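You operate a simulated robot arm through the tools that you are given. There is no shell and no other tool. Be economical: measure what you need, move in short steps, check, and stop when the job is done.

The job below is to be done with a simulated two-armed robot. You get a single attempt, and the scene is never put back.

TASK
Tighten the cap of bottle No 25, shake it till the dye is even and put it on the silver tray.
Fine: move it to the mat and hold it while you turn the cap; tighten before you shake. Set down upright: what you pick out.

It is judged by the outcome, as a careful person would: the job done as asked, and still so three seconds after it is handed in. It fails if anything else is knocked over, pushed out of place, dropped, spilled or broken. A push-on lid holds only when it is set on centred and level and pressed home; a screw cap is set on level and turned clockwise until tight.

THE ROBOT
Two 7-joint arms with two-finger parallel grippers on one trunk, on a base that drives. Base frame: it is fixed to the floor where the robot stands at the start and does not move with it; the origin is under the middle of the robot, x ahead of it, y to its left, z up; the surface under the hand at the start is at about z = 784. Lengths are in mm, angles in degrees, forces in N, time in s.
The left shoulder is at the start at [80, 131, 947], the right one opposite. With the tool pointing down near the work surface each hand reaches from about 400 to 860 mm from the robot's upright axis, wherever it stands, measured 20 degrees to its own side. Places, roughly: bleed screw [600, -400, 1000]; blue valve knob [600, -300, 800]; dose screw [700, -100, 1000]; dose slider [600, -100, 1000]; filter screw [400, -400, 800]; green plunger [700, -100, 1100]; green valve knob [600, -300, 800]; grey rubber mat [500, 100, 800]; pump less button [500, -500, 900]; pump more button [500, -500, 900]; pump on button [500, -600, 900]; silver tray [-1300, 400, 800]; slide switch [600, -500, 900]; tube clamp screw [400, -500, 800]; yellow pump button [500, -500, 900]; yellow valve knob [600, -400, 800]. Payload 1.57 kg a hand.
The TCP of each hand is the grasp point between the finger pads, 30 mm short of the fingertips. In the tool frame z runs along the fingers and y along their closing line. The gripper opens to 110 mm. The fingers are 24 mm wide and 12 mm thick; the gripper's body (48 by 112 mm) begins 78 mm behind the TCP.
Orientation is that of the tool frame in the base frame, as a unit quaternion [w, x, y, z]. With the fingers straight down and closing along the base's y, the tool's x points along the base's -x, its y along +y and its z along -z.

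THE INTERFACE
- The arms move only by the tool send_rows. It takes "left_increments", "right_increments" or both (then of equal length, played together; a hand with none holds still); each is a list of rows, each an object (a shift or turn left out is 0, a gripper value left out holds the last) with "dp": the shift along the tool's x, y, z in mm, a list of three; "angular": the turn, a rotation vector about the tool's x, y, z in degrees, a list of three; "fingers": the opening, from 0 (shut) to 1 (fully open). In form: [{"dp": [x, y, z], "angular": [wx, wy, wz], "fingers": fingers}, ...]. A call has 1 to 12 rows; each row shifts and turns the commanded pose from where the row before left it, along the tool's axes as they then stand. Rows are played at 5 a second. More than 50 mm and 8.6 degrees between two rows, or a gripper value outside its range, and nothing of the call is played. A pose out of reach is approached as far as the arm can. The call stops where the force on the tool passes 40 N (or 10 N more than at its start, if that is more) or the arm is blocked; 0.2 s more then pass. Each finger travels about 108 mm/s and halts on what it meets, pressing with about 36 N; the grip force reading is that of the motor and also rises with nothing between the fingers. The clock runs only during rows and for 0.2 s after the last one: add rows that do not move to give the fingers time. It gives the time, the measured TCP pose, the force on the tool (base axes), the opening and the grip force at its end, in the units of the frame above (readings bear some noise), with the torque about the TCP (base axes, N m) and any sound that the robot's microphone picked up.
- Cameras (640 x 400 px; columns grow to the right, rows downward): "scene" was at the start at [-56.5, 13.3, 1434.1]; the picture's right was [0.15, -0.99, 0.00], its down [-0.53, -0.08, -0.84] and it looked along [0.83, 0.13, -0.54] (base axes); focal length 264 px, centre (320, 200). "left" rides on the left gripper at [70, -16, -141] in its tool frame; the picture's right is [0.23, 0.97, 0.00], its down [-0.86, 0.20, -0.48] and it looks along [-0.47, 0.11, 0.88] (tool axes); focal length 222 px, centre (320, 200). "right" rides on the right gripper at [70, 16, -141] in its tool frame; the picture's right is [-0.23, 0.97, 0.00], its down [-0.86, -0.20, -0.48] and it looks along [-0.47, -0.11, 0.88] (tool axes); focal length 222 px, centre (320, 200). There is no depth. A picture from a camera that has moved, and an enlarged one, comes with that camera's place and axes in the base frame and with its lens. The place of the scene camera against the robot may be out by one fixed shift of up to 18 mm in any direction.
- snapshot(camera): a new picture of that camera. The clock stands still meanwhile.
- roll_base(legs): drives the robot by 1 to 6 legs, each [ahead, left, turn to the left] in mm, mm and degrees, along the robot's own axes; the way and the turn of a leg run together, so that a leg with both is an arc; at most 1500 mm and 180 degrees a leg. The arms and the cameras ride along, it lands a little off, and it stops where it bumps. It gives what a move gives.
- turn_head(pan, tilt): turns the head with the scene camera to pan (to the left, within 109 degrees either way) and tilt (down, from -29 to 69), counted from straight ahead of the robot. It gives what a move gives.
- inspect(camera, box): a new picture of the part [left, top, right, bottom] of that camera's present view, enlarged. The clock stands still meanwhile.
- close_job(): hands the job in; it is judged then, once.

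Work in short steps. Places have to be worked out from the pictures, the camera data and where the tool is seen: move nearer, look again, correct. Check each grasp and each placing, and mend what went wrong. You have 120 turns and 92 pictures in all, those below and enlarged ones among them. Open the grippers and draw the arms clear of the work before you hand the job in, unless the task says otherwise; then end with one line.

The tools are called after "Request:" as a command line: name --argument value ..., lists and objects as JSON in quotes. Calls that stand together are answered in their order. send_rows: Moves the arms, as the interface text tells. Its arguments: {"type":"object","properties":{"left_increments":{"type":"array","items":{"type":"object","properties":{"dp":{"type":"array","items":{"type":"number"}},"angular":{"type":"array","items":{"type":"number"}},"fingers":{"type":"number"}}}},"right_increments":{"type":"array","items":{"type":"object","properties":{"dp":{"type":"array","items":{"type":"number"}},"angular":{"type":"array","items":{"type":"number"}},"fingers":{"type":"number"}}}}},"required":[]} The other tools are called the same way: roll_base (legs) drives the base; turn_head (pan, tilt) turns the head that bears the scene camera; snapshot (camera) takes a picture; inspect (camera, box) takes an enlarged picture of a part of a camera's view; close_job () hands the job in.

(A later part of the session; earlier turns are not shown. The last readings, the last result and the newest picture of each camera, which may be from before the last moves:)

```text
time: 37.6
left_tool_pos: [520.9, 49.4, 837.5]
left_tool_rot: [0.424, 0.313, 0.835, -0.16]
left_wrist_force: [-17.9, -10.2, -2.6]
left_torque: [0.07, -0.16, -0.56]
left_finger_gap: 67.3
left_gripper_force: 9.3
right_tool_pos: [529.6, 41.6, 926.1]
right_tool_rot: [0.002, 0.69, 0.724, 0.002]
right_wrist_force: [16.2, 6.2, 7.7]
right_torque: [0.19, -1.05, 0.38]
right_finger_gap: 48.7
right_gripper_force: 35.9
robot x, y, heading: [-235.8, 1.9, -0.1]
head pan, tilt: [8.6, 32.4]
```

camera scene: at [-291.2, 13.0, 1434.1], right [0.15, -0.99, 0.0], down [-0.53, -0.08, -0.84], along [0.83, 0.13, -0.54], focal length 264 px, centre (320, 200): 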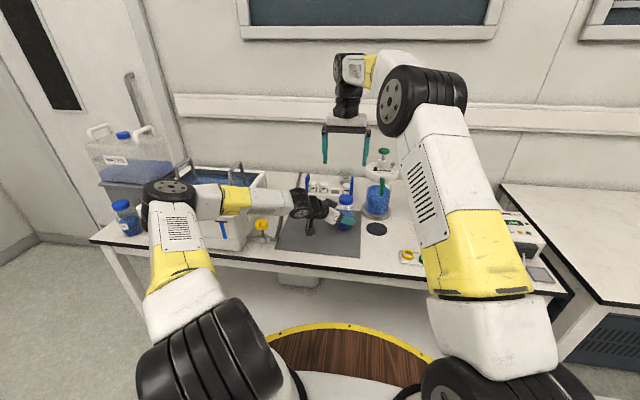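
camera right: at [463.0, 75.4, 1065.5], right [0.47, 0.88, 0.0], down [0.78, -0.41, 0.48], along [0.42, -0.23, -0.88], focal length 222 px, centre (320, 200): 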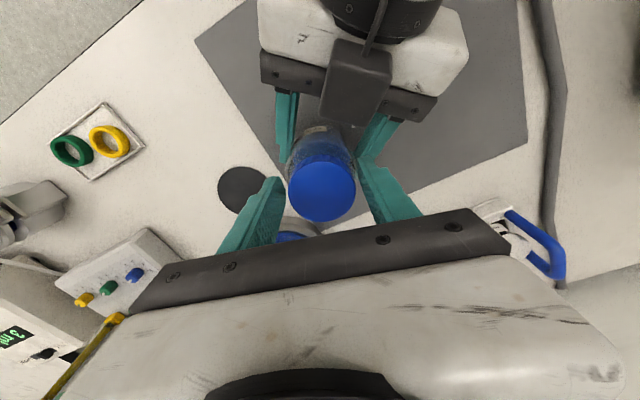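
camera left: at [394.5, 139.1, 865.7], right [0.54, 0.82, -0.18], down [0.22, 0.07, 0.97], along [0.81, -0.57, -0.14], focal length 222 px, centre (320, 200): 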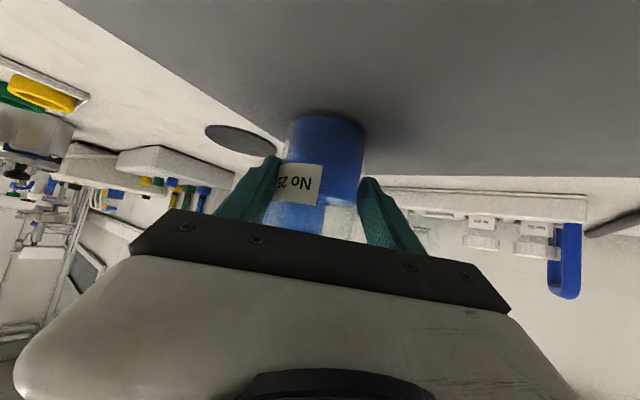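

The left gripper reading changed (gap 67.3, force 9). I look before doing more.

Request:
snapshot --camera "left"

Request:
inspect --camera "scene" --box '[290, 160, 410, 260]'

```text
59 pictures are left
camera left: at [393.8, 138.5, 865.7], right [0.54, 0.82, -0.18], down [0.22, 0.07, 0.97], along [0.81, -0.57, -0.14], focal length 222 px, centre (320, 200)
```

left: 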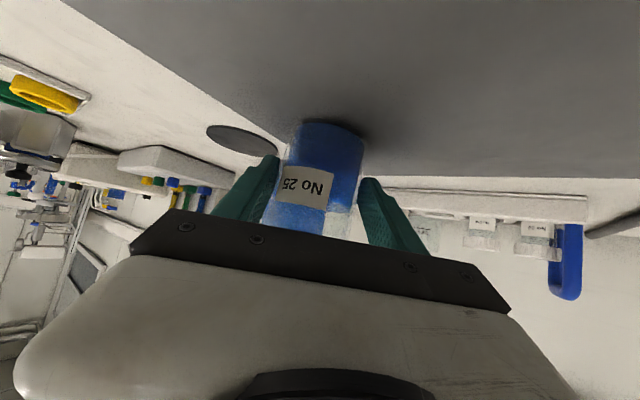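

```text
4.00 times, centred on (350, 210) of scene
camera zoom: at [-290.9, 13.0, 1434.1], right [0.15, -0.99, 0.0], down [-0.53, -0.08, -0.84], along [0.83, 0.13, -0.54], focal length 1054 px, centre (200, 160)
```

zoom: 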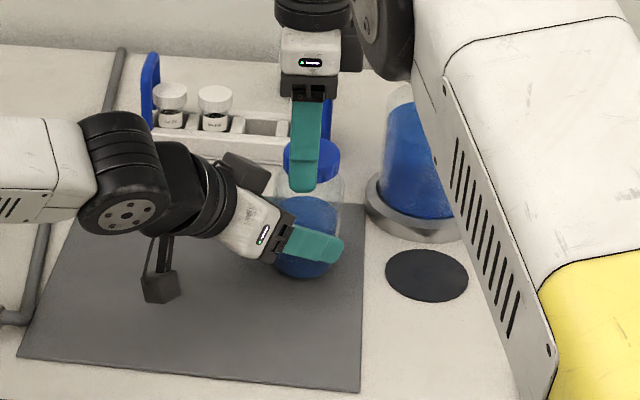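

The bottle turned a little in the left grip – the cap is getting tight. I release the cap and let things settle, then read.

Request:
send_rows --right_increments '[{"dp": [0, 0, 0]}, {"fingers": 0.56}, {"dp": [0, 0, 0]}, {"dp": [0, 0, 0]}]'

Request:
snapshot --camera "left"

Request:
inspect --camera "scene" --box '[290, 160, 410, 260]'

```text
time: 38.6
left_tool_pos: [522.8, 52.2, 839.4]
left_tool_rot: [0.427, 0.312, 0.834, -0.157]
left_wrist_force: [-1.9, 3.0, 0.2]
left_torque: [0.09, -0.29, 0.01]
left_finger_gap: 64.9
left_gripper_force: 36.0
right_tool_pos: [526.6, 40.8, 922.1]
right_tool_rot: [-0.001, 0.689, 0.725, -0.002]
right_wrist_force: [3.5, -1.9, -0.4]
right_torque: [-0.04, 0.02, -0.05]
right_finger_gap: 65.2
right_gripper_force: 1.7
robot x, y, heading: [-234.8, -0.5, 0.0]
head pan, tilt: [8.6, 32.4]
```

```text
57 pictures are left
camera left: at [395.1, 140.7, 866.2], right [0.54, 0.82, -0.18], down [0.22, 0.07, 0.97], along [0.81, -0.56, -0.14], focal length 222 px, centre (320, 200)
```

left: 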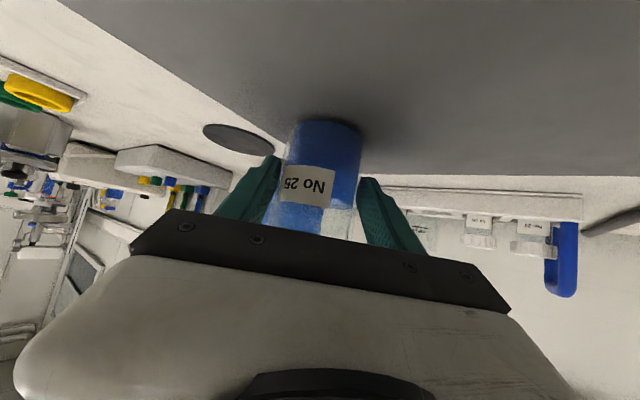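

```text
4.00 times, centred on (350, 210) of scene
camera zoom: at [-290.6, 13.3, 1434.1], right [0.15, -0.99, 0.0], down [-0.53, -0.08, -0.84], along [0.83, 0.13, -0.54], focal length 1054 px, centre (200, 160)
```

zoom: 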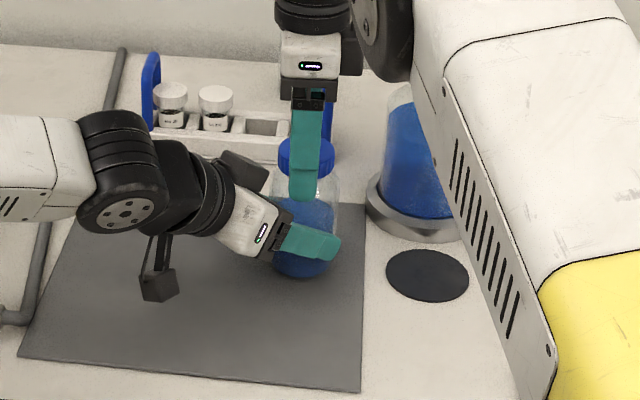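

A right finger seems to touch the cap still. I open a touch more, turn back to the start angle and re-measure the cap centre.

Request:
send_rows --right_increments '[{"fingers": 0.62}, {"dp": [0, 0, 0]}, {"angular": [0, 0, -8]}, {"angular": [0, 0, -8]}, {"angular": [0, 0, -8]}, {"angular": [0, 0, -8]}, {"angular": [0, 0, -8]}, {"angular": [0, 0, -8]}, {"angular": [0, 0, -8]}, {"angular": [0, 0, -8]}, {"angular": [0, 0, -8]}, {"dp": [0, 0, 0]}]'

Request:
snapshot --camera "right"

Request:
inspect --camera "scene" --box '[290, 160, 410, 260]'

```text
time: 41.2
left_tool_pos: [520.6, 48.4, 839.4]
left_tool_rot: [0.425, 0.313, 0.834, -0.158]
left_wrist_force: [1.8, 1.4, 0.6]
left_torque: [0.12, 0.05, -0.02]
left_finger_gap: 64.8
left_gripper_force: 36.6
right_tool_pos: [526.4, 41.4, 923.5]
right_tool_rot: [0.0, 0.13, 0.992, -0.001]
right_wrist_force: [-0.5, -0.1, 0.3]
right_torque: [0.0, 0.02, 0.0]
right_finger_gap: 68.2
right_gripper_force: 0.0
robot x, y, heading: [-235.2, 0.2, -0.1]
head pan, tilt: [8.6, 32.4]
```

```text
55 pictures are left
camera right: at [463.5, 75.2, 1065.5], right [0.47, 0.88, 0.0], down [0.78, -0.41, 0.48], along [0.42, -0.23, -0.88], focal length 222 px, centre (320, 200)
```

right: 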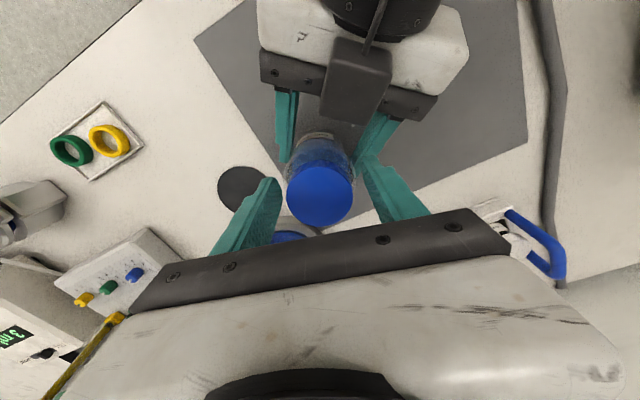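

```text
4.00 times, centred on (350, 210) of scene
camera zoom: at [-290.6, 13.2, 1434.1], right [0.15, -0.99, 0.0], down [-0.53, -0.08, -0.84], along [0.83, 0.13, -0.54], focal length 1054 px, centre (200, 160)
```

zoom: 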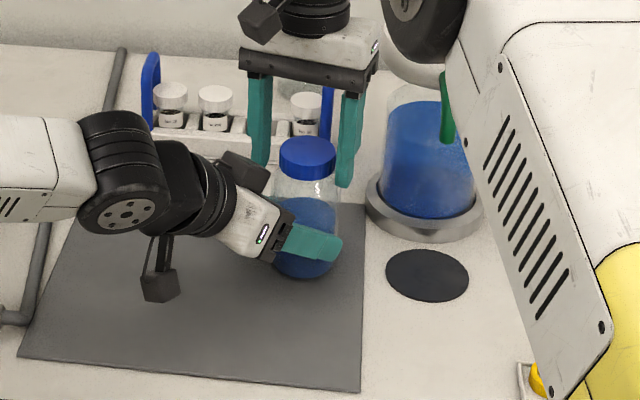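

The bottle stands upright; the cap is now at about (529, 39). I re-centre, grip and turn 32° to read the torque.

Request:
send_rows --right_increments '[{"dp": [-2.4, -1.4, 0]}, {"fingers": 0.35}, {"dp": [0, 0, 0]}, {"dp": [0, 0, 0]}, {"angular": [0, 0, 8]}, {"angular": [0, 0, 8]}, {"angular": [0, 0, 8]}, {"angular": [0, 0, 8]}]'

Request:
snapshot --camera "left"

```text
time: 43.0
left_tool_pos: [519.0, 48.2, 838.3]
left_tool_rot: [0.425, 0.313, 0.834, -0.159]
left_wrist_force: [-5.7, -6.9, -2.6]
left_torque: [0.39, -0.12, -1.16]
left_finger_gap: 65.5
left_gripper_force: 36.1
right_tool_pos: [529.8, 40.6, 922.9]
right_tool_rot: [-0.001, 0.398, 0.917, 0.003]
right_wrist_force: [3.4, 6.9, 0.6]
right_torque: [0.25, -0.09, 1.07]
right_finger_gap: 48.7
right_gripper_force: 35.6
robot x, y, heading: [-235.9, 1.0, 0.0]
head pan, tilt: [8.6, 32.4]
```

```text
53 pictures are left
camera left: at [394.0, 138.2, 865.9], right [0.54, 0.82, -0.18], down [0.22, 0.07, 0.97], along [0.81, -0.57, -0.14], focal length 222 px, centre (320, 200)
```

left: 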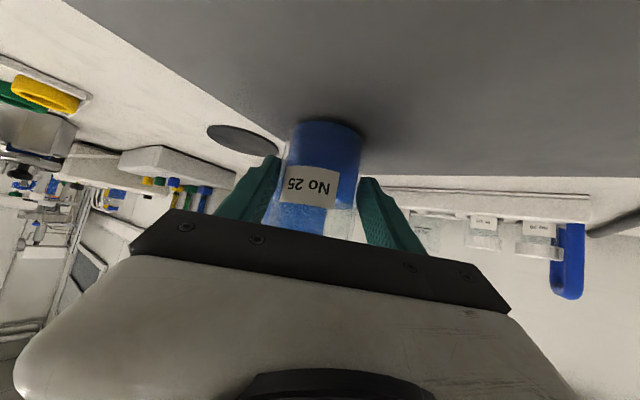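

Torque has risen to about 1.1 N m and the bottle itself begins to slip round – the cap is tight. One more small turn to confirm it holds that torque.

Request:
send_rows --right_increments '[{"angular": [0, 0, 8]}, {"angular": [0, 0, 8]}]'

Request:
inspect --camera "left" --box '[220, 100, 420, 240]'

```text
time: 43.6
left_tool_pos: [520.7, 49.4, 839.3]
left_tool_rot: [0.425, 0.315, 0.834, -0.16]
left_wrist_force: [-18.7, -10.5, -1.1]
left_torque: [0.37, -0.78, -1.17]
left_finger_gap: 65.1
left_gripper_force: 36.2
right_tool_pos: [531.3, 39.7, 924.8]
right_tool_rot: [0.001, 0.523, 0.852, 0.001]
right_wrist_force: [16.1, 8.7, 2.6]
right_torque: [0.21, -0.26, 0.97]
right_finger_gap: 47.9
right_gripper_force: 35.8
robot x, y, heading: [-237.2, -1.5, 0.2]
head pan, tilt: [8.6, 32.4]
```

```text
2.86 times, centred on (320, 170) of left
camera zoom: at [393.7, 137.8, 865.9], right [0.54, 0.82, -0.18], down [0.22, 0.07, 0.97], along [0.81, -0.57, -0.14], focal length 635 px, centre (320, 286)
```

zoom: 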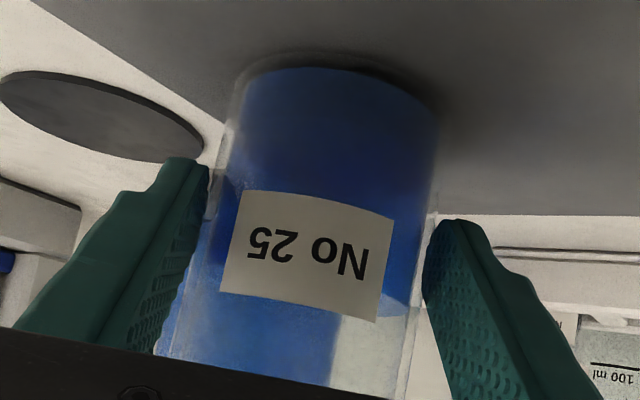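

Torque holds at ~1 N m with the bottle slipping as one with the cap: tight. I release the cap, raise the right hand and take it away to the right.

Request:
send_rows --right_increments '[{"fingers": 0.62}, {"dp": [0, 0, 0]}, {"dp": [0, 0, -20]}, {"dp": [0, 0, -40]}, {"dp": [0, 0, -45]}, {"dp": [0, 0, -45]}, {"dp": [0, 0, -45]}, {"dp": [0, 0, 0]}]'

Request:
send_rows --right_increments '[{"dp": [-18, -41.5, 0]}, {"dp": [-18, -41.5, 0]}, {"dp": [-18, -41.5, 0]}, {"dp": [-18, -41.5, 0]}, {"dp": [-18, -41.5, 0]}, {"dp": [-18, -41.5, 0]}, {"dp": [-18, -41.5, 0]}, {"dp": [-18, -41.5, 0]}, {"dp": [0, 0, 0]}]'

Request:
inspect --camera "scene" --box '[290, 160, 410, 260]'

```text
time: 45.5
left_tool_pos: [520.4, 50.2, 838.6]
left_tool_rot: [0.425, 0.313, 0.834, -0.159]
left_wrist_force: [-0.4, 0.1, -2.7]
left_torque: [0.04, 0.11, 0.0]
left_finger_gap: 64.8
left_gripper_force: 35.7
right_tool_pos: [515.3, 38.6, 1111.7]
right_tool_rot: [0.0, 0.523, 0.853, 0.0]
right_wrist_force: [0.2, -0.2, -0.2]
right_torque: [0.0, 0.01, 0.01]
right_finger_gap: 68.1
right_gripper_force: 0.1
right hand out of reach, approached as far as the arm can: row 7
robot x, y, heading: [-232.4, -0.4, 0.1]
head pan, tilt: [8.6, 32.4]
```

```text
time: 47.5
left_tool_pos: [521.1, 49.1, 837.7]
left_tool_rot: [0.425, 0.313, 0.834, -0.159]
left_wrist_force: [-0.8, 0.3, -3.7]
left_torque: [0.08, 0.06, 0.0]
left_finger_gap: 64.9
left_gripper_force: 36.2
right_tool_pos: [510.2, -184.8, 1186.1]
right_tool_rot: [0.0, 0.522, 0.853, 0.0]
right_wrist_force: [0.8, 0.4, 0.0]
right_torque: [0.0, -0.01, 0.01]
right_finger_gap: 68.3
right_gripper_force: 0.1
right hand out of reach, approached as far as the arm can: row 1, 2, 3, 4, 5, 6, 7, 8
robot x, y, heading: [-233.8, 3.7, -0.2]
head pan, tilt: [8.6, 32.4]
```

```text
4.00 times, centred on (350, 210) of scene
camera zoom: at [-290.5, 13.2, 1434.1], right [0.15, -0.99, 0.0], down [-0.53, -0.08, -0.84], along [0.83, 0.13, -0.54], focal length 1054 px, centre (200, 160)
```

zoom: 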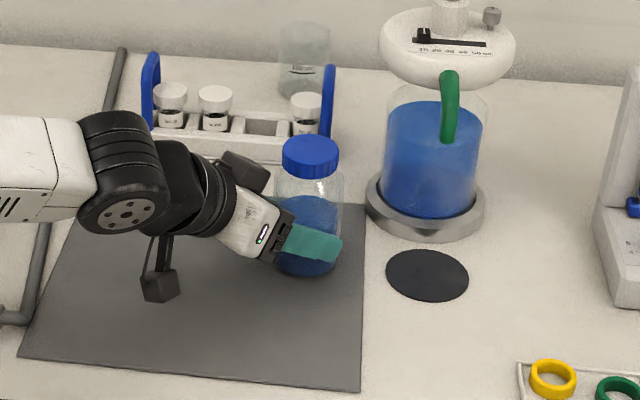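

Cap sits level and the bottle is free. I lift it 110 mm and check it's hanging securely.

Request:
send_rows --left_increments '[{"dp": [-14.8, 0, -10.8], "fingers": 0.4}, {"dp": [-29.7, 0, -21.5]}, {"dp": [-29.7, 0, -21.5]}, {"dp": [-14.8, 0, -10.8]}, {"dp": [0, 0, 0]}]'

Request:
inspect --camera "scene" --box '[270, 130, 410, 240]'

```text
time: 48.6
left_tool_pos: [520.2, 52.0, 949.0]
left_tool_rot: [0.425, 0.313, 0.834, -0.159]
left_wrist_force: [-0.5, 0.5, -4.0]
left_torque: [0.03, 0.04, -0.01]
left_finger_gap: 64.7
left_gripper_force: 35.9
right_tool_pos: [509.0, -184.5, 1187.0]
right_tool_rot: [0.0, 0.523, 0.852, 0.0]
right_wrist_force: [-0.2, 0.7, -0.5]
right_torque: [0.0, 0.04, -0.01]
right_finger_gap: 68.2
right_gripper_force: 0.1
robot x, y, heading: [-231.4, 1.1, -0.1]
head pan, tilt: [8.6, 32.4]
```

```text
3.64 times, centred on (340, 185) of scene
camera zoom: at [-290.5, 13.1, 1434.1], right [0.15, -0.99, 0.0], down [-0.53, -0.08, -0.84], along [0.83, 0.13, -0.54], focal length 958 px, centre (247, 254)
```

zoom: 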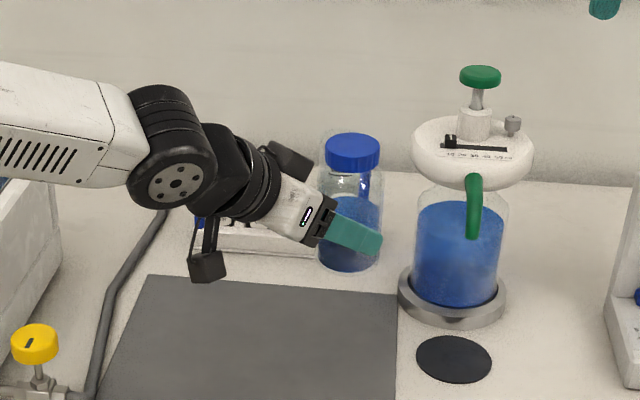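

Held securely. Shaking vertically with 40 mm strokes at row rate.

Request:
send_rows --left_increments '[{"dp": [-32.4, 0, -23.4]}, {"dp": [32.4, 0, 23.4]}, {"dp": [-32.4, 0, -23.4]}, {"dp": [32.4, 0, 23.4]}, {"dp": [-32.4, 0, -23.4]}, {"dp": [32.4, 0, 23.4]}, {"dp": [-32.4, 0, -23.4]}, {"dp": [32.4, 0, 23.4]}, {"dp": [-32.4, 0, -23.4]}, {"dp": [32.4, 0, 23.4]}, {"dp": [-32.4, 0, -23.4]}, {"dp": [32.4, 0, 23.4]}]'

Request:
inspect --camera "left" --box '[220, 100, 420, 240]'

```text
time: 51.2
left_tool_pos: [520.2, 48.4, 948.6]
left_tool_rot: [0.425, 0.313, 0.834, -0.159]
left_wrist_force: [0.6, 0.8, -2.4]
left_torque: [0.07, 0.09, -0.03]
left_finger_gap: 65.3
left_gripper_force: 35.9
right_tool_pos: [510.0, -183.7, 1186.0]
right_tool_rot: [0.0, 0.523, 0.852, 0.0]
right_wrist_force: [0.6, 0.1, -0.1]
right_torque: [0.0, -0.01, -0.01]
right_finger_gap: 68.4
right_gripper_force: 0.1
robot x, y, heading: [-234.9, -2.4, 0.0]
head pan, tilt: [8.6, 32.4]
```

```text
2.86 times, centred on (320, 170) of left
camera zoom: at [393.2, 136.8, 976.3], right [0.54, 0.82, -0.18], down [0.22, 0.07, 0.97], along [0.81, -0.56, -0.14], focal length 635 px, centre (320, 286)
```

zoom: 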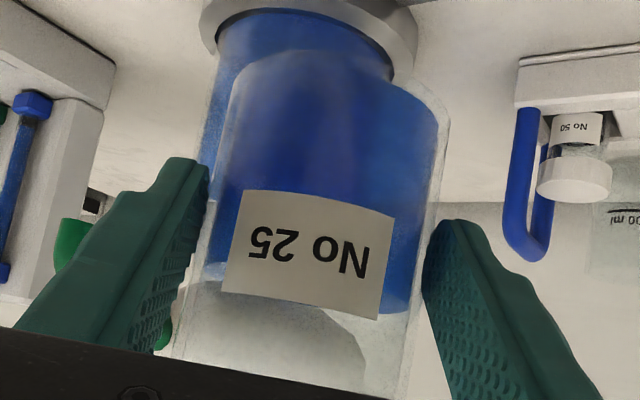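

Background reservoir confuses the view; I'll shake more, with stronger strokes, and compare afterwards.

Request:
send_rows --left_increments '[{"dp": [-40, 0, -29]}, {"dp": [40, 0, 29]}, {"dp": [-40, 0, -29]}, {"dp": [40, 0, 29]}, {"dp": [-40, 0, -29]}, {"dp": [40, 0, 29]}, {"dp": [-40, 0, -29]}, {"dp": [40, 0, 29]}, {"dp": [-40, 0, -29]}, {"dp": [40, 0, 29]}, {"dp": [-40, 0, -29]}, {"dp": [40, 0, 29]}]'

Request:
send_rows --left_increments '[{"dp": [-40, 0, -29]}, {"dp": [40, 0, 29]}, {"dp": [-40, 0, -29]}, {"dp": [40, 0, 29]}, {"dp": [-40, 0, -29]}, {"dp": [40, 0, 29]}, {"dp": [-40, 0, -29]}, {"dp": [40, 0, 29]}, {"dp": [-40, 0, -29]}, {"dp": [40, 0, 29]}, {"dp": [-40, 0, -29]}, {"dp": [40, 0, 29]}]'

Request:
inspect --camera "left" --box '[220, 100, 420, 240]'

Request:
inspect --camera "scene" --box '[320, 150, 390, 200]'

```text
time: 53.9
left_tool_pos: [525.0, 51.6, 950.3]
left_tool_rot: [0.425, 0.314, 0.834, -0.16]
left_wrist_force: [0.1, -0.2, -2.4]
left_torque: [0.03, 0.07, -0.04]
left_finger_gap: 64.8
left_gripper_force: 35.7
right_tool_pos: [508.7, -185.0, 1185.0]
right_tool_rot: [-0.001, 0.523, 0.853, 0.0]
right_wrist_force: [-1.2, -0.2, 0.5]
right_torque: [-0.01, -0.02, 0.0]
right_finger_gap: 68.1
right_gripper_force: 0.0
robot x, y, heading: [-232.1, 0.9, 0.1]
head pan, tilt: [8.6, 32.4]
```

```text
time: 56.5
left_tool_pos: [521.3, 51.1, 947.2]
left_tool_rot: [0.425, 0.313, 0.834, -0.159]
left_wrist_force: [0.0, 0.1, -3.0]
left_torque: [0.08, 0.04, -0.01]
left_finger_gap: 64.7
left_gripper_force: 36.2
right_tool_pos: [510.1, -184.6, 1185.5]
right_tool_rot: [0.001, 0.522, 0.853, 0.0]
right_wrist_force: [-0.8, -0.3, 0.2]
right_torque: [0.0, -0.03, -0.04]
right_finger_gap: 68.4
right_gripper_force: 0.1
robot x, y, heading: [-233.4, -3.7, 0.0]
head pan, tilt: [8.6, 32.4]
```

```text
2.86 times, centred on (320, 170) of left
camera zoom: at [395.0, 140.6, 975.2], right [0.54, 0.82, -0.18], down [0.22, 0.07, 0.97], along [0.81, -0.57, -0.14], focal length 635 px, centre (320, 286)
```

zoom: 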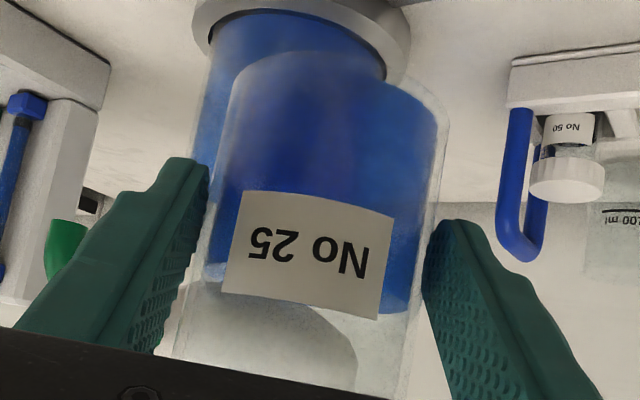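

```text
8.00 times, centred on (355, 175) of scene
camera zoom: at [-290.8, 13.0, 1434.1], right [0.15, -0.99, 0.0], down [-0.53, -0.08, -0.84], along [0.83, 0.13, -0.54], focal length 2108 px, centre (40, 400)
```

zoom: 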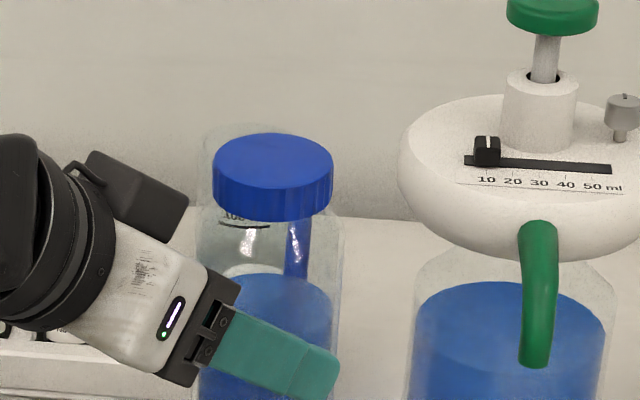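

To judge evenness against a plain background, I move the bottle 80 mm left, away from the line with the reservoir.

Request:
send_rows --left_increments '[{"dp": [15.4, 30.2, -21.2]}, {"dp": [15.4, 30.2, -21.2]}, {"dp": [0, 0, 0]}]'

Request:
inspect --camera "left" --box '[220, 100, 420, 240]'

```text
time: 57.2
left_tool_pos: [520.2, 131.7, 947.7]
left_tool_rot: [0.425, 0.314, 0.834, -0.159]
left_wrist_force: [0.0, -0.2, -3.0]
left_torque: [0.04, 0.06, 0.01]
left_finger_gap: 64.7
left_gripper_force: 36.1
right_tool_pos: [509.5, -183.8, 1185.6]
right_tool_rot: [0.0, 0.523, 0.853, 0.001]
right_wrist_force: [-0.4, 0.7, 1.0]
right_torque: [0.01, 0.0, 0.0]
right_finger_gap: 68.2
right_gripper_force: 0.0
robot x, y, heading: [-232.2, -1.8, -0.0]
head pan, tilt: [8.6, 32.4]
```

```text
2.86 times, centred on (320, 170) of left
camera zoom: at [393.9, 220.4, 976.0], right [0.54, 0.82, -0.18], down [0.22, 0.07, 0.97], along [0.81, -0.56, -0.14], focal length 635 px, centre (320, 286)
```

zoom: 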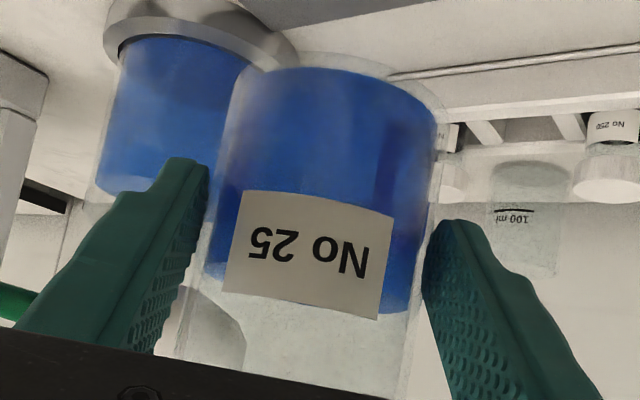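

Colour is nearly uniform but some dark streaks remain. I shake more, mixing strokes with tilting.

Request:
send_rows --left_increments '[{"dp": [-40, 0, -29], "angular": [0, 7, 0]}, {"dp": [40, 0, 29], "angular": [0, -7, 0]}, {"dp": [-40, 0, -29], "angular": [0, 7, 0]}, {"dp": [40, 0, 29], "angular": [0, -7, 0]}, {"dp": [-40, 0, -29], "angular": [0, 7, 0]}, {"dp": [40, 0, 29], "angular": [0, -7, 0]}, {"dp": [-40, 0, -29], "angular": [0, 7, 0]}, {"dp": [40, 0, 29], "angular": [0, -7, 0]}, {"dp": [-40, 0, -29], "angular": [0, 7, 0]}, {"dp": [40, 0, 29], "angular": [0, -7, 0]}, {"dp": [-40, 0, -29], "angular": [0, 7, 0]}, {"dp": [40, 0, 29], "angular": [0, -7, 0]}]'

Request:
send_rows --left_increments '[{"dp": [-40, 0, -29]}, {"dp": [40, 0, 29]}, {"dp": [-40, 0, -29]}, {"dp": [40, 0, 29]}, {"dp": [-40, 0, -29]}, {"dp": [40, 0, 29]}, {"dp": [-40, 0, -29]}, {"dp": [40, 0, 29]}, {"dp": [-40, 0, -29]}, {"dp": [40, 0, 29]}, {"dp": [-40, 0, -29]}, {"dp": [40, 0, 29]}]'

Request:
inspect --camera "left" --box '[220, 100, 420, 240]'

```text
time: 59.9
left_tool_pos: [492.3, 154.6, 952.4]
left_tool_rot: [0.426, 0.314, 0.834, -0.159]
left_wrist_force: [-0.6, -1.2, -3.3]
left_torque: [0.09, 0.06, 0.01]
left_finger_gap: 64.9
left_gripper_force: 36.0
right_tool_pos: [510.7, -185.5, 1184.2]
right_tool_rot: [0.0, 0.523, 0.853, 0.0]
right_wrist_force: [0.1, -1.1, 0.5]
right_torque: [0.07, -0.02, 0.0]
right_finger_gap: 68.3
right_gripper_force: 0.0
robot x, y, heading: [-232.6, -0.8, 0.0]
head pan, tilt: [8.6, 32.4]
```

```text
time: 62.5
left_tool_pos: [496.5, 152.1, 953.2]
left_tool_rot: [0.426, 0.314, 0.834, -0.159]
left_wrist_force: [0.1, -0.6, -3.1]
left_torque: [0.08, 0.07, 0.0]
left_finger_gap: 64.9
left_gripper_force: 35.8
right_tool_pos: [510.0, -183.8, 1185.4]
right_tool_rot: [0.0, 0.523, 0.853, 0.0]
right_wrist_force: [0.6, 0.4, -0.1]
right_torque: [0.0, -0.02, -0.01]
right_finger_gap: 68.3
right_gripper_force: 0.1
robot x, y, heading: [-236.5, -2.4, 0.2]
head pan, tilt: [8.6, 32.4]
```

```text
2.86 times, centred on (320, 170) of left
camera zoom: at [370.3, 241.7, 980.3], right [0.54, 0.82, -0.18], down [0.22, 0.07, 0.97], along [0.81, -0.57, -0.14], focal length 635 px, centre (320, 286)
```

zoom: 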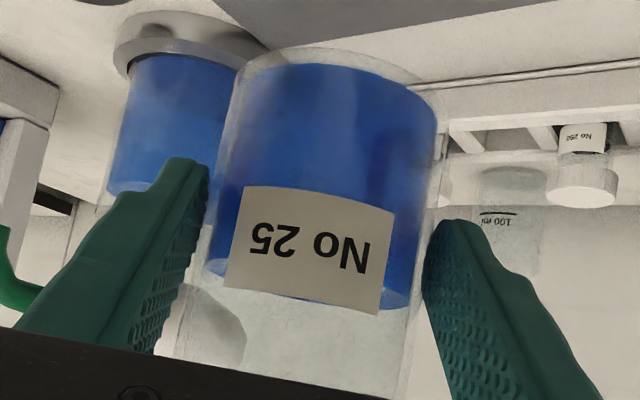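

Hard to tell streaks from refraction, so I'll shake further with both vertical and lateral strokes, then compare on the scene camera.

Request:
send_rows --left_increments '[{"dp": [-40, 0, -29]}, {"dp": [40, 0, 29]}, {"dp": [-40, 0, -29]}, {"dp": [40, 0, 29]}, {"dp": [-40, 0, -29]}, {"dp": [40, 0, 29]}, {"dp": [-40, 0, -29]}, {"dp": [40, 0, 29]}, {"dp": [-40, 0, -29]}, {"dp": [40, 0, 29]}, {"dp": [-40, 0, -29]}, {"dp": [40, 0, 29]}]'

Request:
send_rows --left_increments '[{"dp": [0, 45, 0]}, {"dp": [0, -45, 0]}, {"dp": [0, 45, 0]}, {"dp": [0, -45, 0]}, {"dp": [0, 45, 0]}, {"dp": [0, -45, 0]}, {"dp": [-40, 0, -29]}, {"dp": [40, 0, 29]}, {"dp": [-40, 0, -29]}, {"dp": [40, 0, 29]}, {"dp": [-40, 0, -29]}, {"dp": [40, 0, 29]}]'

Request:
inspect --camera "scene" --box '[290, 140, 390, 210]'

Request:
inspect --camera "left" --box '[250, 100, 390, 200]'

```text
time: 65.0
left_tool_pos: [495.1, 154.8, 952.5]
left_tool_rot: [0.425, 0.313, 0.835, -0.158]
left_wrist_force: [0.3, -0.2, -3.3]
left_torque: [0.08, 0.04, 0.02]
left_finger_gap: 64.9
left_gripper_force: 35.5
right_tool_pos: [510.0, -184.8, 1185.2]
right_tool_rot: [0.0, 0.523, 0.853, 0.0]
right_wrist_force: [-0.5, -0.6, 0.2]
right_torque: [0.04, -0.06, -0.03]
right_finger_gap: 68.3
right_gripper_force: 0.2
robot x, y, heading: [-232.4, -0.3, -0.1]
head pan, tilt: [8.6, 32.4]
```

```text
time: 67.7
left_tool_pos: [495.0, 156.0, 950.7]
left_tool_rot: [0.425, 0.313, 0.834, -0.159]
left_wrist_force: [0.6, 1.1, -4.4]
left_torque: [0.07, 0.08, -0.01]
left_finger_gap: 65.0
left_gripper_force: 36.0
right_tool_pos: [508.4, -184.5, 1184.6]
right_tool_rot: [0.0, 0.522, 0.853, 0.0]
right_wrist_force: [0.1, 0.9, 0.0]
right_torque: [-0.02, -0.01, -0.02]
right_finger_gap: 68.4
right_gripper_force: 0.0
robot x, y, heading: [-234.9, 3.3, 0.2]
head pan, tilt: [8.6, 32.4]
```

```text
5.71 times, centred on (340, 175) of scene
camera zoom: at [-290.8, 13.0, 1434.1], right [0.15, -0.99, 0.0], down [-0.53, -0.08, -0.84], along [0.83, 0.13, -0.54], focal length 1506 px, centre (206, 343)
```

zoom: 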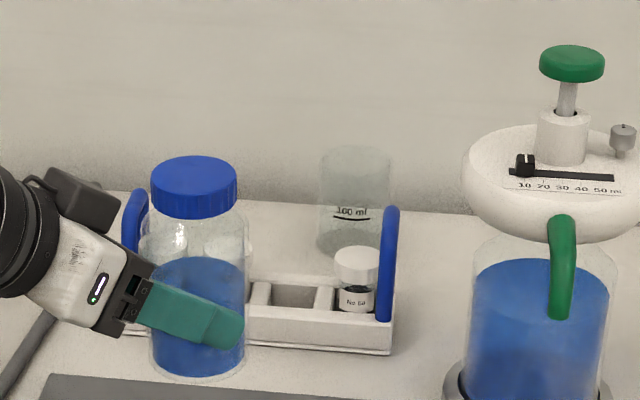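

```text
4.00 times, centred on (320, 150) of left
camera zoom: at [368.7, 245.5, 978.8], right [0.54, 0.82, -0.18], down [0.22, 0.07, 0.97], along [0.81, -0.56, -0.14], focal length 888 px, centre (320, 400)
```

zoom: 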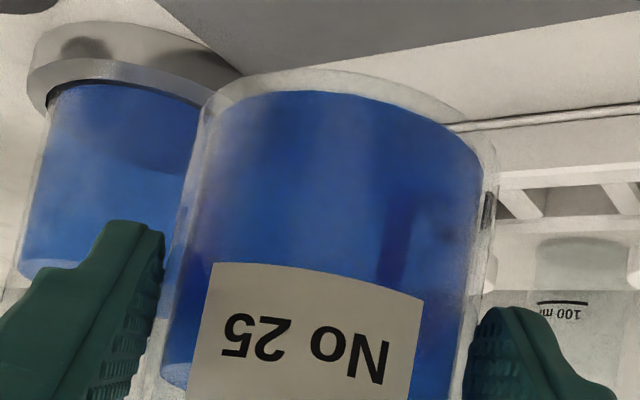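

The liquid in No 25 now looks evenly blue in both views. Next I look back for the silver tray by turning the head to the left-rear, then the right-rear.

Request:
turn_head --pan 109 --tilt 25

Request:
snapshot --camera "scene"

Request:
turn_head --pan -109 --tilt 25

Request:
snapshot --camera "scene"

```text
time: 69.4
left_tool_pos: [495.8, 156.3, 951.6]
left_tool_rot: [0.426, 0.313, 0.834, -0.159]
left_wrist_force: [0.4, -0.1, -3.4]
left_torque: [0.03, 0.07, -0.02]
left_finger_gap: 65.1
left_gripper_force: 35.7
right_tool_pos: [509.6, -185.1, 1185.3]
right_tool_rot: [0.0, 0.522, 0.853, 0.0]
right_wrist_force: [0.7, -1.2, 0.1]
right_torque: [0.01, -0.02, -0.01]
right_finger_gap: 68.3
right_gripper_force: 0.0
robot x, y, heading: [-232.6, -0.5, 0.0]
head pan, tilt: [108.9, 25.0]
```

```text
42 pictures are left
camera scene: at [-408.7, 87.0, 1445.9], right [0.95, 0.32, 0.0], down [0.14, -0.4, -0.91], along [-0.29, 0.86, -0.42], focal length 264 px, centre (320, 200)
```

scene: 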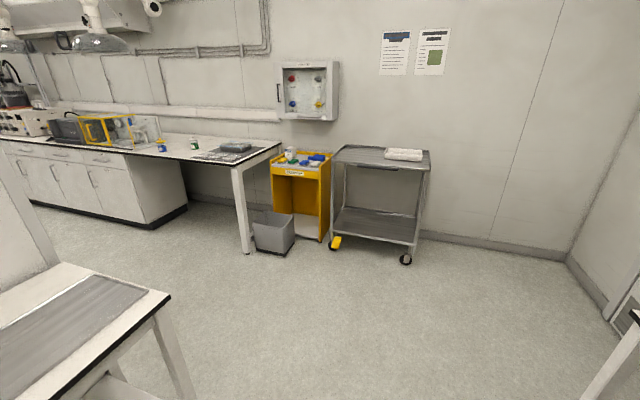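

```text
time: 72.5
left_tool_pos: [495.8, 155.9, 950.6]
left_tool_rot: [0.425, 0.313, 0.834, -0.159]
left_wrist_force: [0.1, -0.1, -3.2]
left_torque: [0.06, 0.1, 0.05]
left_finger_gap: 64.6
left_gripper_force: 36.0
right_tool_pos: [509.7, -184.5, 1186.8]
right_tool_rot: [0.0, 0.522, 0.853, 0.0]
right_wrist_force: [-0.3, 0.1, -0.9]
right_torque: [0.01, -0.03, 0.03]
right_finger_gap: 67.9
right_gripper_force: 0.0
robot x, y, heading: [-234.7, -0.4, -0.0]
head pan, tilt: [-108.9, 25.0]
```

```text
41 pictures are left
camera scene: at [-408.7, -87.4, 1445.9], right [-0.95, 0.32, 0.0], down [0.14, 0.4, -0.91], along [-0.29, -0.86, -0.42], focal length 264 px, centre (320, 200)
```

scene: 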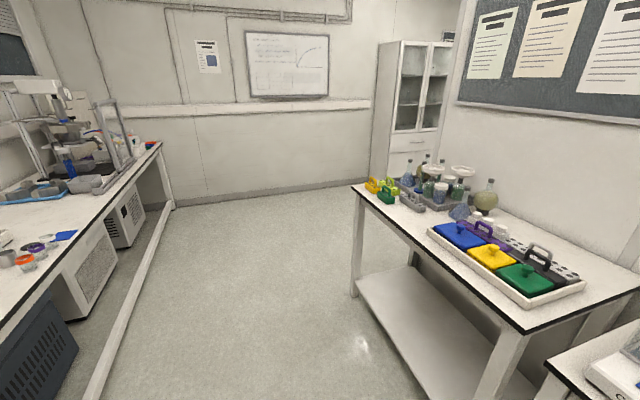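

The tray is on the table behind, at about (-1300, 370), table edge x≈-1100. I raise the bottle 60 mm, then back off, and turn left in two quarter-turns clear of both benches.

Request:
send_rows --left_increments '[{"dp": [-24, 0, -17.5]}, {"dp": [-24, 0, -17.5]}, {"dp": [0, 0, 0]}]'

Request:
roll_base --legs '[[-250, 0, 0]]'

Request:
turn_head --pan 0 --tilt 30

Request:
snapshot --camera "scene"

```text
time: 73.3
left_tool_pos: [493.4, 154.1, 1011.8]
left_tool_rot: [0.425, 0.313, 0.834, -0.159]
left_wrist_force: [-0.3, 0.8, -3.0]
left_torque: [0.06, 0.07, 0.02]
left_finger_gap: 65.1
left_gripper_force: 35.7
right_tool_pos: [509.6, -185.3, 1185.4]
right_tool_rot: [0.001, 0.522, 0.853, 0.0]
right_wrist_force: [0.7, 0.1, 0.3]
right_torque: [-0.02, 0.0, 0.0]
right_finger_gap: 68.2
right_gripper_force: 0.1
robot x, y, heading: [-235.0, 0.9, -0.0]
head pan, tilt: [-108.9, 25.0]
```

```text
time: 75.2
left_tool_pos: [242.2, 159.0, 1011.3]
left_tool_rot: [0.425, 0.31, 0.835, -0.158]
left_wrist_force: [0.3, 0.2, -4.8]
left_torque: [0.06, 0.04, -0.02]
left_finger_gap: 64.9
left_gripper_force: 35.8
right_tool_pos: [261.5, -179.5, 1184.6]
right_tool_rot: [0.0, 0.519, 0.855, 0.0]
right_wrist_force: [0.0, 0.7, -0.4]
right_torque: [0.01, 0.0, -0.01]
right_finger_gap: 68.2
right_gripper_force: 0.0
robot x, y, heading: [-482.5, -2.2, 0.5]
head pan, tilt: [-108.9, 25.0]
```

```text
time: 77.0
left_tool_pos: [242.6, 159.4, 1011.0]
left_tool_rot: [0.426, 0.311, 0.835, -0.158]
left_wrist_force: [0.2, -0.7, -2.6]
left_torque: [0.07, 0.06, 0.02]
left_finger_gap: 65.0
left_gripper_force: 35.9
right_tool_pos: [261.9, -179.1, 1183.8]
right_tool_rot: [0.0, 0.518, 0.855, -0.001]
right_wrist_force: [-0.1, 0.5, 1.0]
right_torque: [0.0, 0.01, -0.01]
right_finger_gap: 68.3
right_gripper_force: 0.1
robot x, y, heading: [-486.1, -0.1, 0.5]
head pan, tilt: [0.0, 30.0]
```

```text
40 pictures are left
camera scene: at [-537.9, -1.6, 1437.9], right [0.01, -1.0, 0.0], down [-0.5, 0.0, -0.87], along [0.87, 0.01, -0.5], focal length 264 px, centre (320, 200)
```

scene: 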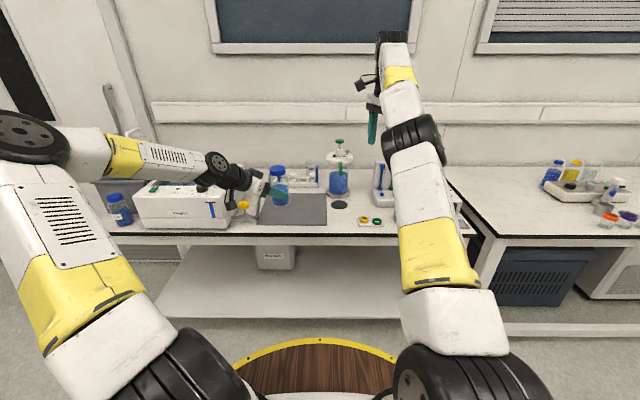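

Clear of the bench. Quarter-turn left now.

Request:
roll_base --legs '[[0, 0, 90]]'

Request:
roll_base --legs '[[0, -230, 0], [0, 0, 90]]'

Request:
snapshot --camera "scene"

```text
time: 81.4
left_tool_pos: [-677.3, 717.3, 1010.4]
left_tool_rot: [0.407, -0.391, 0.801, 0.2]
left_wrist_force: [0.4, -0.1, -2.9]
left_torque: [-0.08, 0.05, 0.03]
left_finger_gap: 64.6
left_gripper_force: 36.4
right_tool_pos: [-340.1, 753.0, 1186.1]
right_tool_rot: [0.0, -0.26, 0.965, 0.001]
right_wrist_force: [0.6, 0.2, -0.5]
right_torque: [0.02, -0.04, 0.0]
right_finger_gap: 68.1
right_gripper_force: 0.0
robot x, y, heading: [-480.6, -0.0, 93.2]
head pan, tilt: [0.0, 30.0]
```

```text
time: 86.8
left_tool_pos: [-977.8, -163.8, 1010.4]
left_tool_rot: [-0.152, 0.839, -0.3, -0.428]
left_wrist_force: [0.3, 0.2, -3.6]
left_torque: [-0.1, -0.06, -0.02]
left_finger_gap: 64.9
left_gripper_force: 36.1
right_tool_pos: [-1004.5, 174.8, 1185.3]
right_tool_rot: [-0.001, 0.86, -0.51, 0.0]
right_wrist_force: [0.2, -0.1, -0.6]
right_torque: [0.01, 0.04, 0.01]
right_finger_gap: 68.3
right_gripper_force: 0.0
robot x, y, heading: [-256.5, 11.3, -178.4]
head pan, tilt: [0.0, 30.0]
```

```text
39 pictures are left
camera scene: at [-211.4, 13.3, 1437.9], right [-0.03, 1.0, 0.0], down [0.5, 0.01, -0.87], along [-0.87, -0.03, -0.5], focal length 264 px, centre (320, 200)
```

scene: 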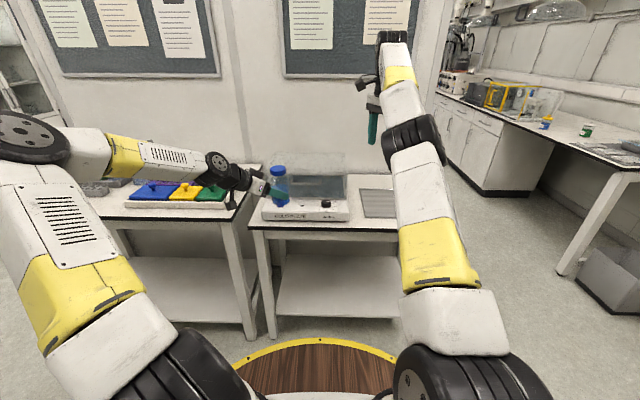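

I face the rear table; tray spans about x -1190…-1455, y 170…540, with a glass-lidded device to its left. I slide right 430 mm first and look.

Request:
roll_base --legs '[[0, -430, -1.6]]'

Request:
snapshot --camera "scene"

```text
time: 89.5
left_tool_pos: [-989.4, 292.6, 1010.7]
left_tool_rot: [-0.16, 0.834, -0.315, -0.425]
left_wrist_force: [0.4, -0.2, -3.8]
left_torque: [-0.08, -0.06, -0.01]
left_finger_gap: 64.7
left_gripper_force: 35.6
right_tool_pos: [-1005.7, 630.9, 1184.9]
right_tool_rot: [0.0, 0.852, -0.523, 0.001]
right_wrist_force: [0.1, -0.4, 0.2]
right_torque: [0.0, 0.03, 0.01]
right_finger_gap: 68.1
right_gripper_force: 0.1
robot x, y, heading: [-258.2, 444.1, 179.9]
head pan, tilt: [0.0, 30.0]
```

```text
38 pictures are left
camera scene: at [-217.4, 443.6, 1437.9], right [0.0, 1.0, 0.0], down [0.5, 0.0, -0.87], along [-0.87, 0.0, -0.5], focal length 264 px, centre (320, 200)
```

scene: 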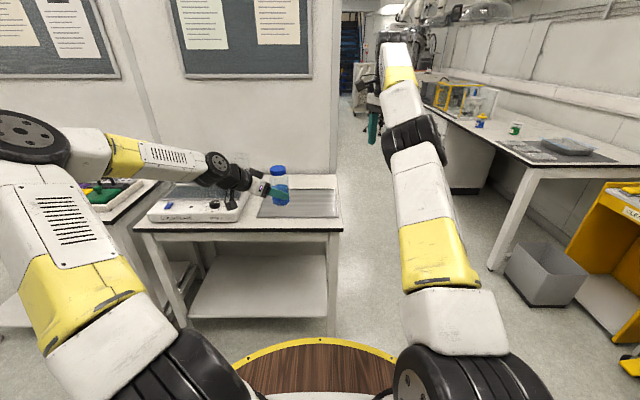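

Tray spans x -1202…-1458, y 168…524. Driving ahead 300 and 45 right puts the bottle at about (-1295, 343), over its middle.

Request:
roll_base --legs '[[0, -45, 0], [300, 0, 0]]'

Request:
snapshot --camera "scene"

Request:
snapshot --camera "left"

```text
time: 92.0
left_tool_pos: [-1288.0, 336.0, 1010.1]
left_tool_rot: [-0.159, 0.834, -0.313, -0.425]
left_wrist_force: [0.4, 0.8, -2.7]
left_torque: [-0.07, -0.06, -0.01]
left_finger_gap: 64.8
left_gripper_force: 35.9
right_tool_pos: [-1303.7, 673.1, 1185.9]
right_tool_rot: [0.0, 0.852, -0.523, 0.001]
right_wrist_force: [-0.7, -0.4, 0.6]
right_torque: [0.0, -0.01, 0.01]
right_finger_gap: 68.2
right_gripper_force: 0.1
robot x, y, heading: [-559.4, 491.0, 180.2]
head pan, tilt: [0.0, 30.0]
```

```text
37 pictures are left
camera scene: at [-516.6, 488.6, 1437.9], right [0.0, 1.0, 0.0], down [0.5, 0.0, -0.87], along [-0.87, 0.0, -0.5], focal length 264 px, centre (320, 200)
```

scene: 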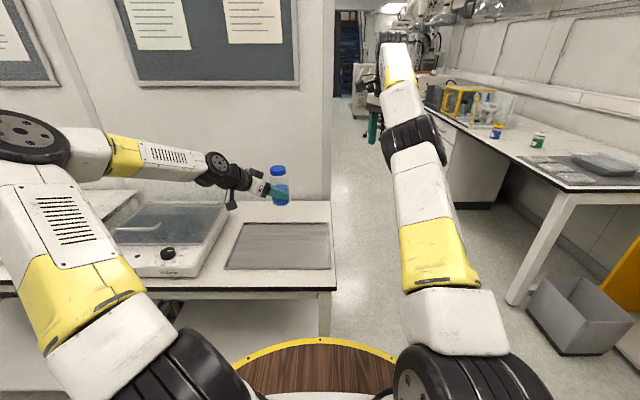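

```text
36 pictures are left
camera left: at [-1159.1, 245.6, 1038.2], right [-0.54, -0.82, -0.18], down [-0.22, -0.07, 0.97], along [-0.81, 0.57, -0.14], focal length 222 px, centre (320, 200)
```

left: 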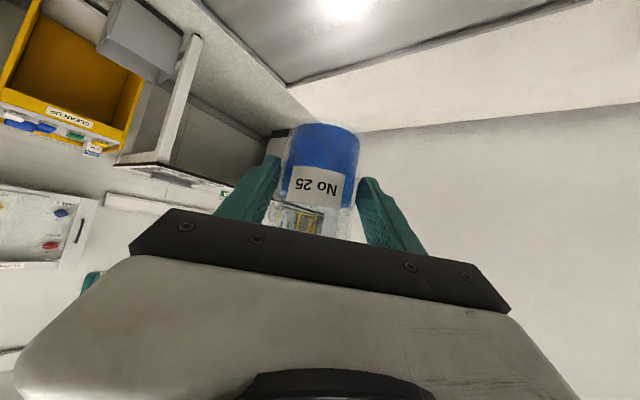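

Tray position confirmed; the bottle is above its middle. Lowering 125 mm, then looking.

Request:
send_rows --left_increments '[{"dp": [25.3, 0, 18.3]}, {"dp": [25.3, 0, 18.3]}, {"dp": [25.3, 0, 18.3]}, {"dp": [25.3, 0, 18.3]}, {"dp": [0, 0, 0]}]'

Request:
snapshot --camera "scene"

Request:
snapshot --camera "left"

```text
time: 93.2
left_tool_pos: [-1287.2, 334.4, 887.7]
left_tool_rot: [-0.159, 0.834, -0.315, -0.425]
left_wrist_force: [-1.0, 0.4, -3.2]
left_torque: [-0.06, -0.08, 0.01]
left_finger_gap: 64.9
left_gripper_force: 36.0
right_tool_pos: [-1303.8, 672.6, 1185.5]
right_tool_rot: [0.0, 0.852, -0.523, 0.0]
right_wrist_force: [0.3, -0.1, 0.6]
right_torque: [-0.02, 0.02, 0.0]
right_finger_gap: 68.2
right_gripper_force: 0.0
robot x, y, heading: [-561.6, 490.8, 180.1]
head pan, tilt: [0.0, 30.0]
```

```text
35 pictures are left
camera scene: at [-516.6, 488.6, 1437.9], right [0.0, 1.0, 0.0], down [0.5, 0.0, -0.87], along [-0.87, 0.0, -0.5], focal length 264 px, centre (320, 200)
```

scene: 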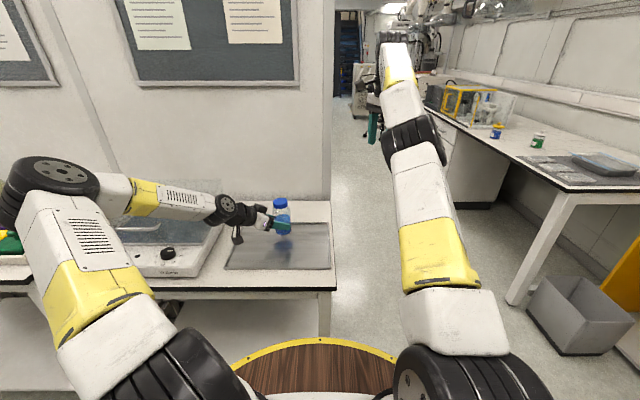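

```text
34 pictures are left
camera left: at [-1158.4, 244.4, 914.4], right [-0.54, -0.82, -0.18], down [-0.22, -0.07, 0.97], along [-0.81, 0.57, -0.14], focal length 222 px, centre (320, 200)
```

left: 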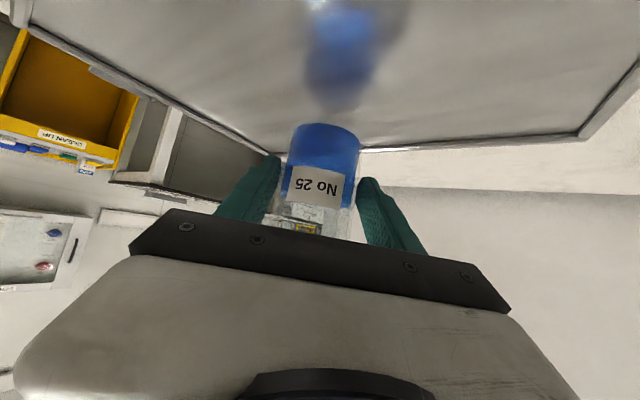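

Reflection shows the bottle still ~50 mm above the tray. Lowering 40 mm, then small steps to contact.

Request:
send_rows --left_increments '[{"dp": [16.2, 0, 11.7]}, {"dp": [16.2, 0, 11.7]}, {"dp": [0, 0, 0]}]'

Request:
send_rows --left_increments '[{"dp": [2.4, 0, 1.8]}, {"dp": [0, 0, 0]}]'

Request:
send_rows --left_increments '[{"dp": [1.6, 0, 1.2]}, {"dp": [0, 0, 0]}]'

Request:
inspect --camera "left" --box '[220, 60, 420, 200]'

```text
time: 94.0
left_tool_pos: [-1289.8, 336.1, 849.9]
left_tool_rot: [-0.158, 0.832, -0.314, -0.428]
left_wrist_force: [-9.0, 1.8, 24.3]
left_torque: [0.64, 0.65, 0.09]
left_finger_gap: 65.1
left_gripper_force: 36.3
right_tool_pos: [-1303.4, 674.8, 1185.9]
right_tool_rot: [0.0, 0.852, -0.523, 0.001]
right_wrist_force: [-0.2, -0.4, -0.2]
right_torque: [-0.02, 0.01, 0.01]
right_finger_gap: 68.3
right_gripper_force: 0.0
robot x, y, heading: [-557.2, 488.0, 180.0]
head pan, tilt: [0.0, 30.0]
```

```text
time: 94.6
left_tool_pos: [-1288.5, 336.7, 846.5]
left_tool_rot: [-0.16, 0.833, -0.314, -0.427]
left_wrist_force: [-8.0, -0.2, 25.9]
left_torque: [0.43, 0.55, 0.09]
left_finger_gap: 64.5
left_gripper_force: 36.6
right_tool_pos: [-1304.0, 674.0, 1185.5]
right_tool_rot: [-0.001, 0.852, -0.524, 0.0]
right_wrist_force: [0.1, -0.6, 0.7]
right_torque: [0.02, 0.0, 0.02]
right_finger_gap: 68.1
right_gripper_force: 0.0
robot x, y, heading: [-559.0, 490.0, 180.2]
head pan, tilt: [0.0, 30.0]
```

```text
time: 95.2
left_tool_pos: [-1288.4, 336.0, 842.9]
left_tool_rot: [-0.157, 0.834, -0.313, -0.427]
left_wrist_force: [-5.8, -5.4, 27.5]
left_torque: [0.35, 0.6, 0.18]
left_finger_gap: 64.9
left_gripper_force: 36.1
right_tool_pos: [-1302.6, 673.8, 1185.9]
right_tool_rot: [0.001, 0.852, -0.523, -0.001]
right_wrist_force: [0.4, 1.5, 0.2]
right_torque: [-0.03, 0.01, 0.0]
right_finger_gap: 68.2
right_gripper_force: 0.2
robot x, y, heading: [-563.0, 487.5, 179.7]
head pan, tilt: [0.0, 30.0]
```

```text
2.86 times, centred on (320, 130) of left
camera zoom: at [-1159.4, 245.0, 870.0], right [-0.54, -0.82, -0.18], down [-0.21, -0.07, 0.97], along [-0.81, 0.57, -0.14], focal length 635 px, centre (320, 400)
```

zoom: 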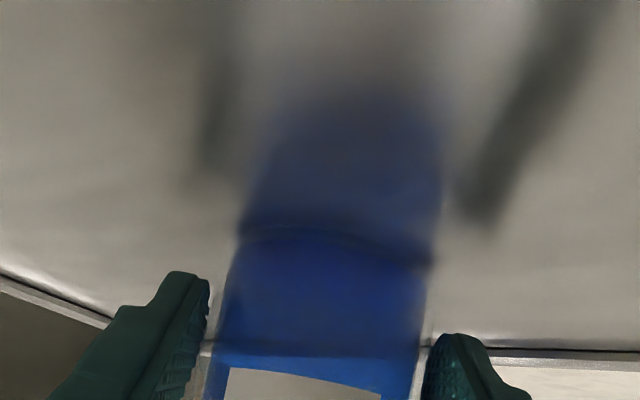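

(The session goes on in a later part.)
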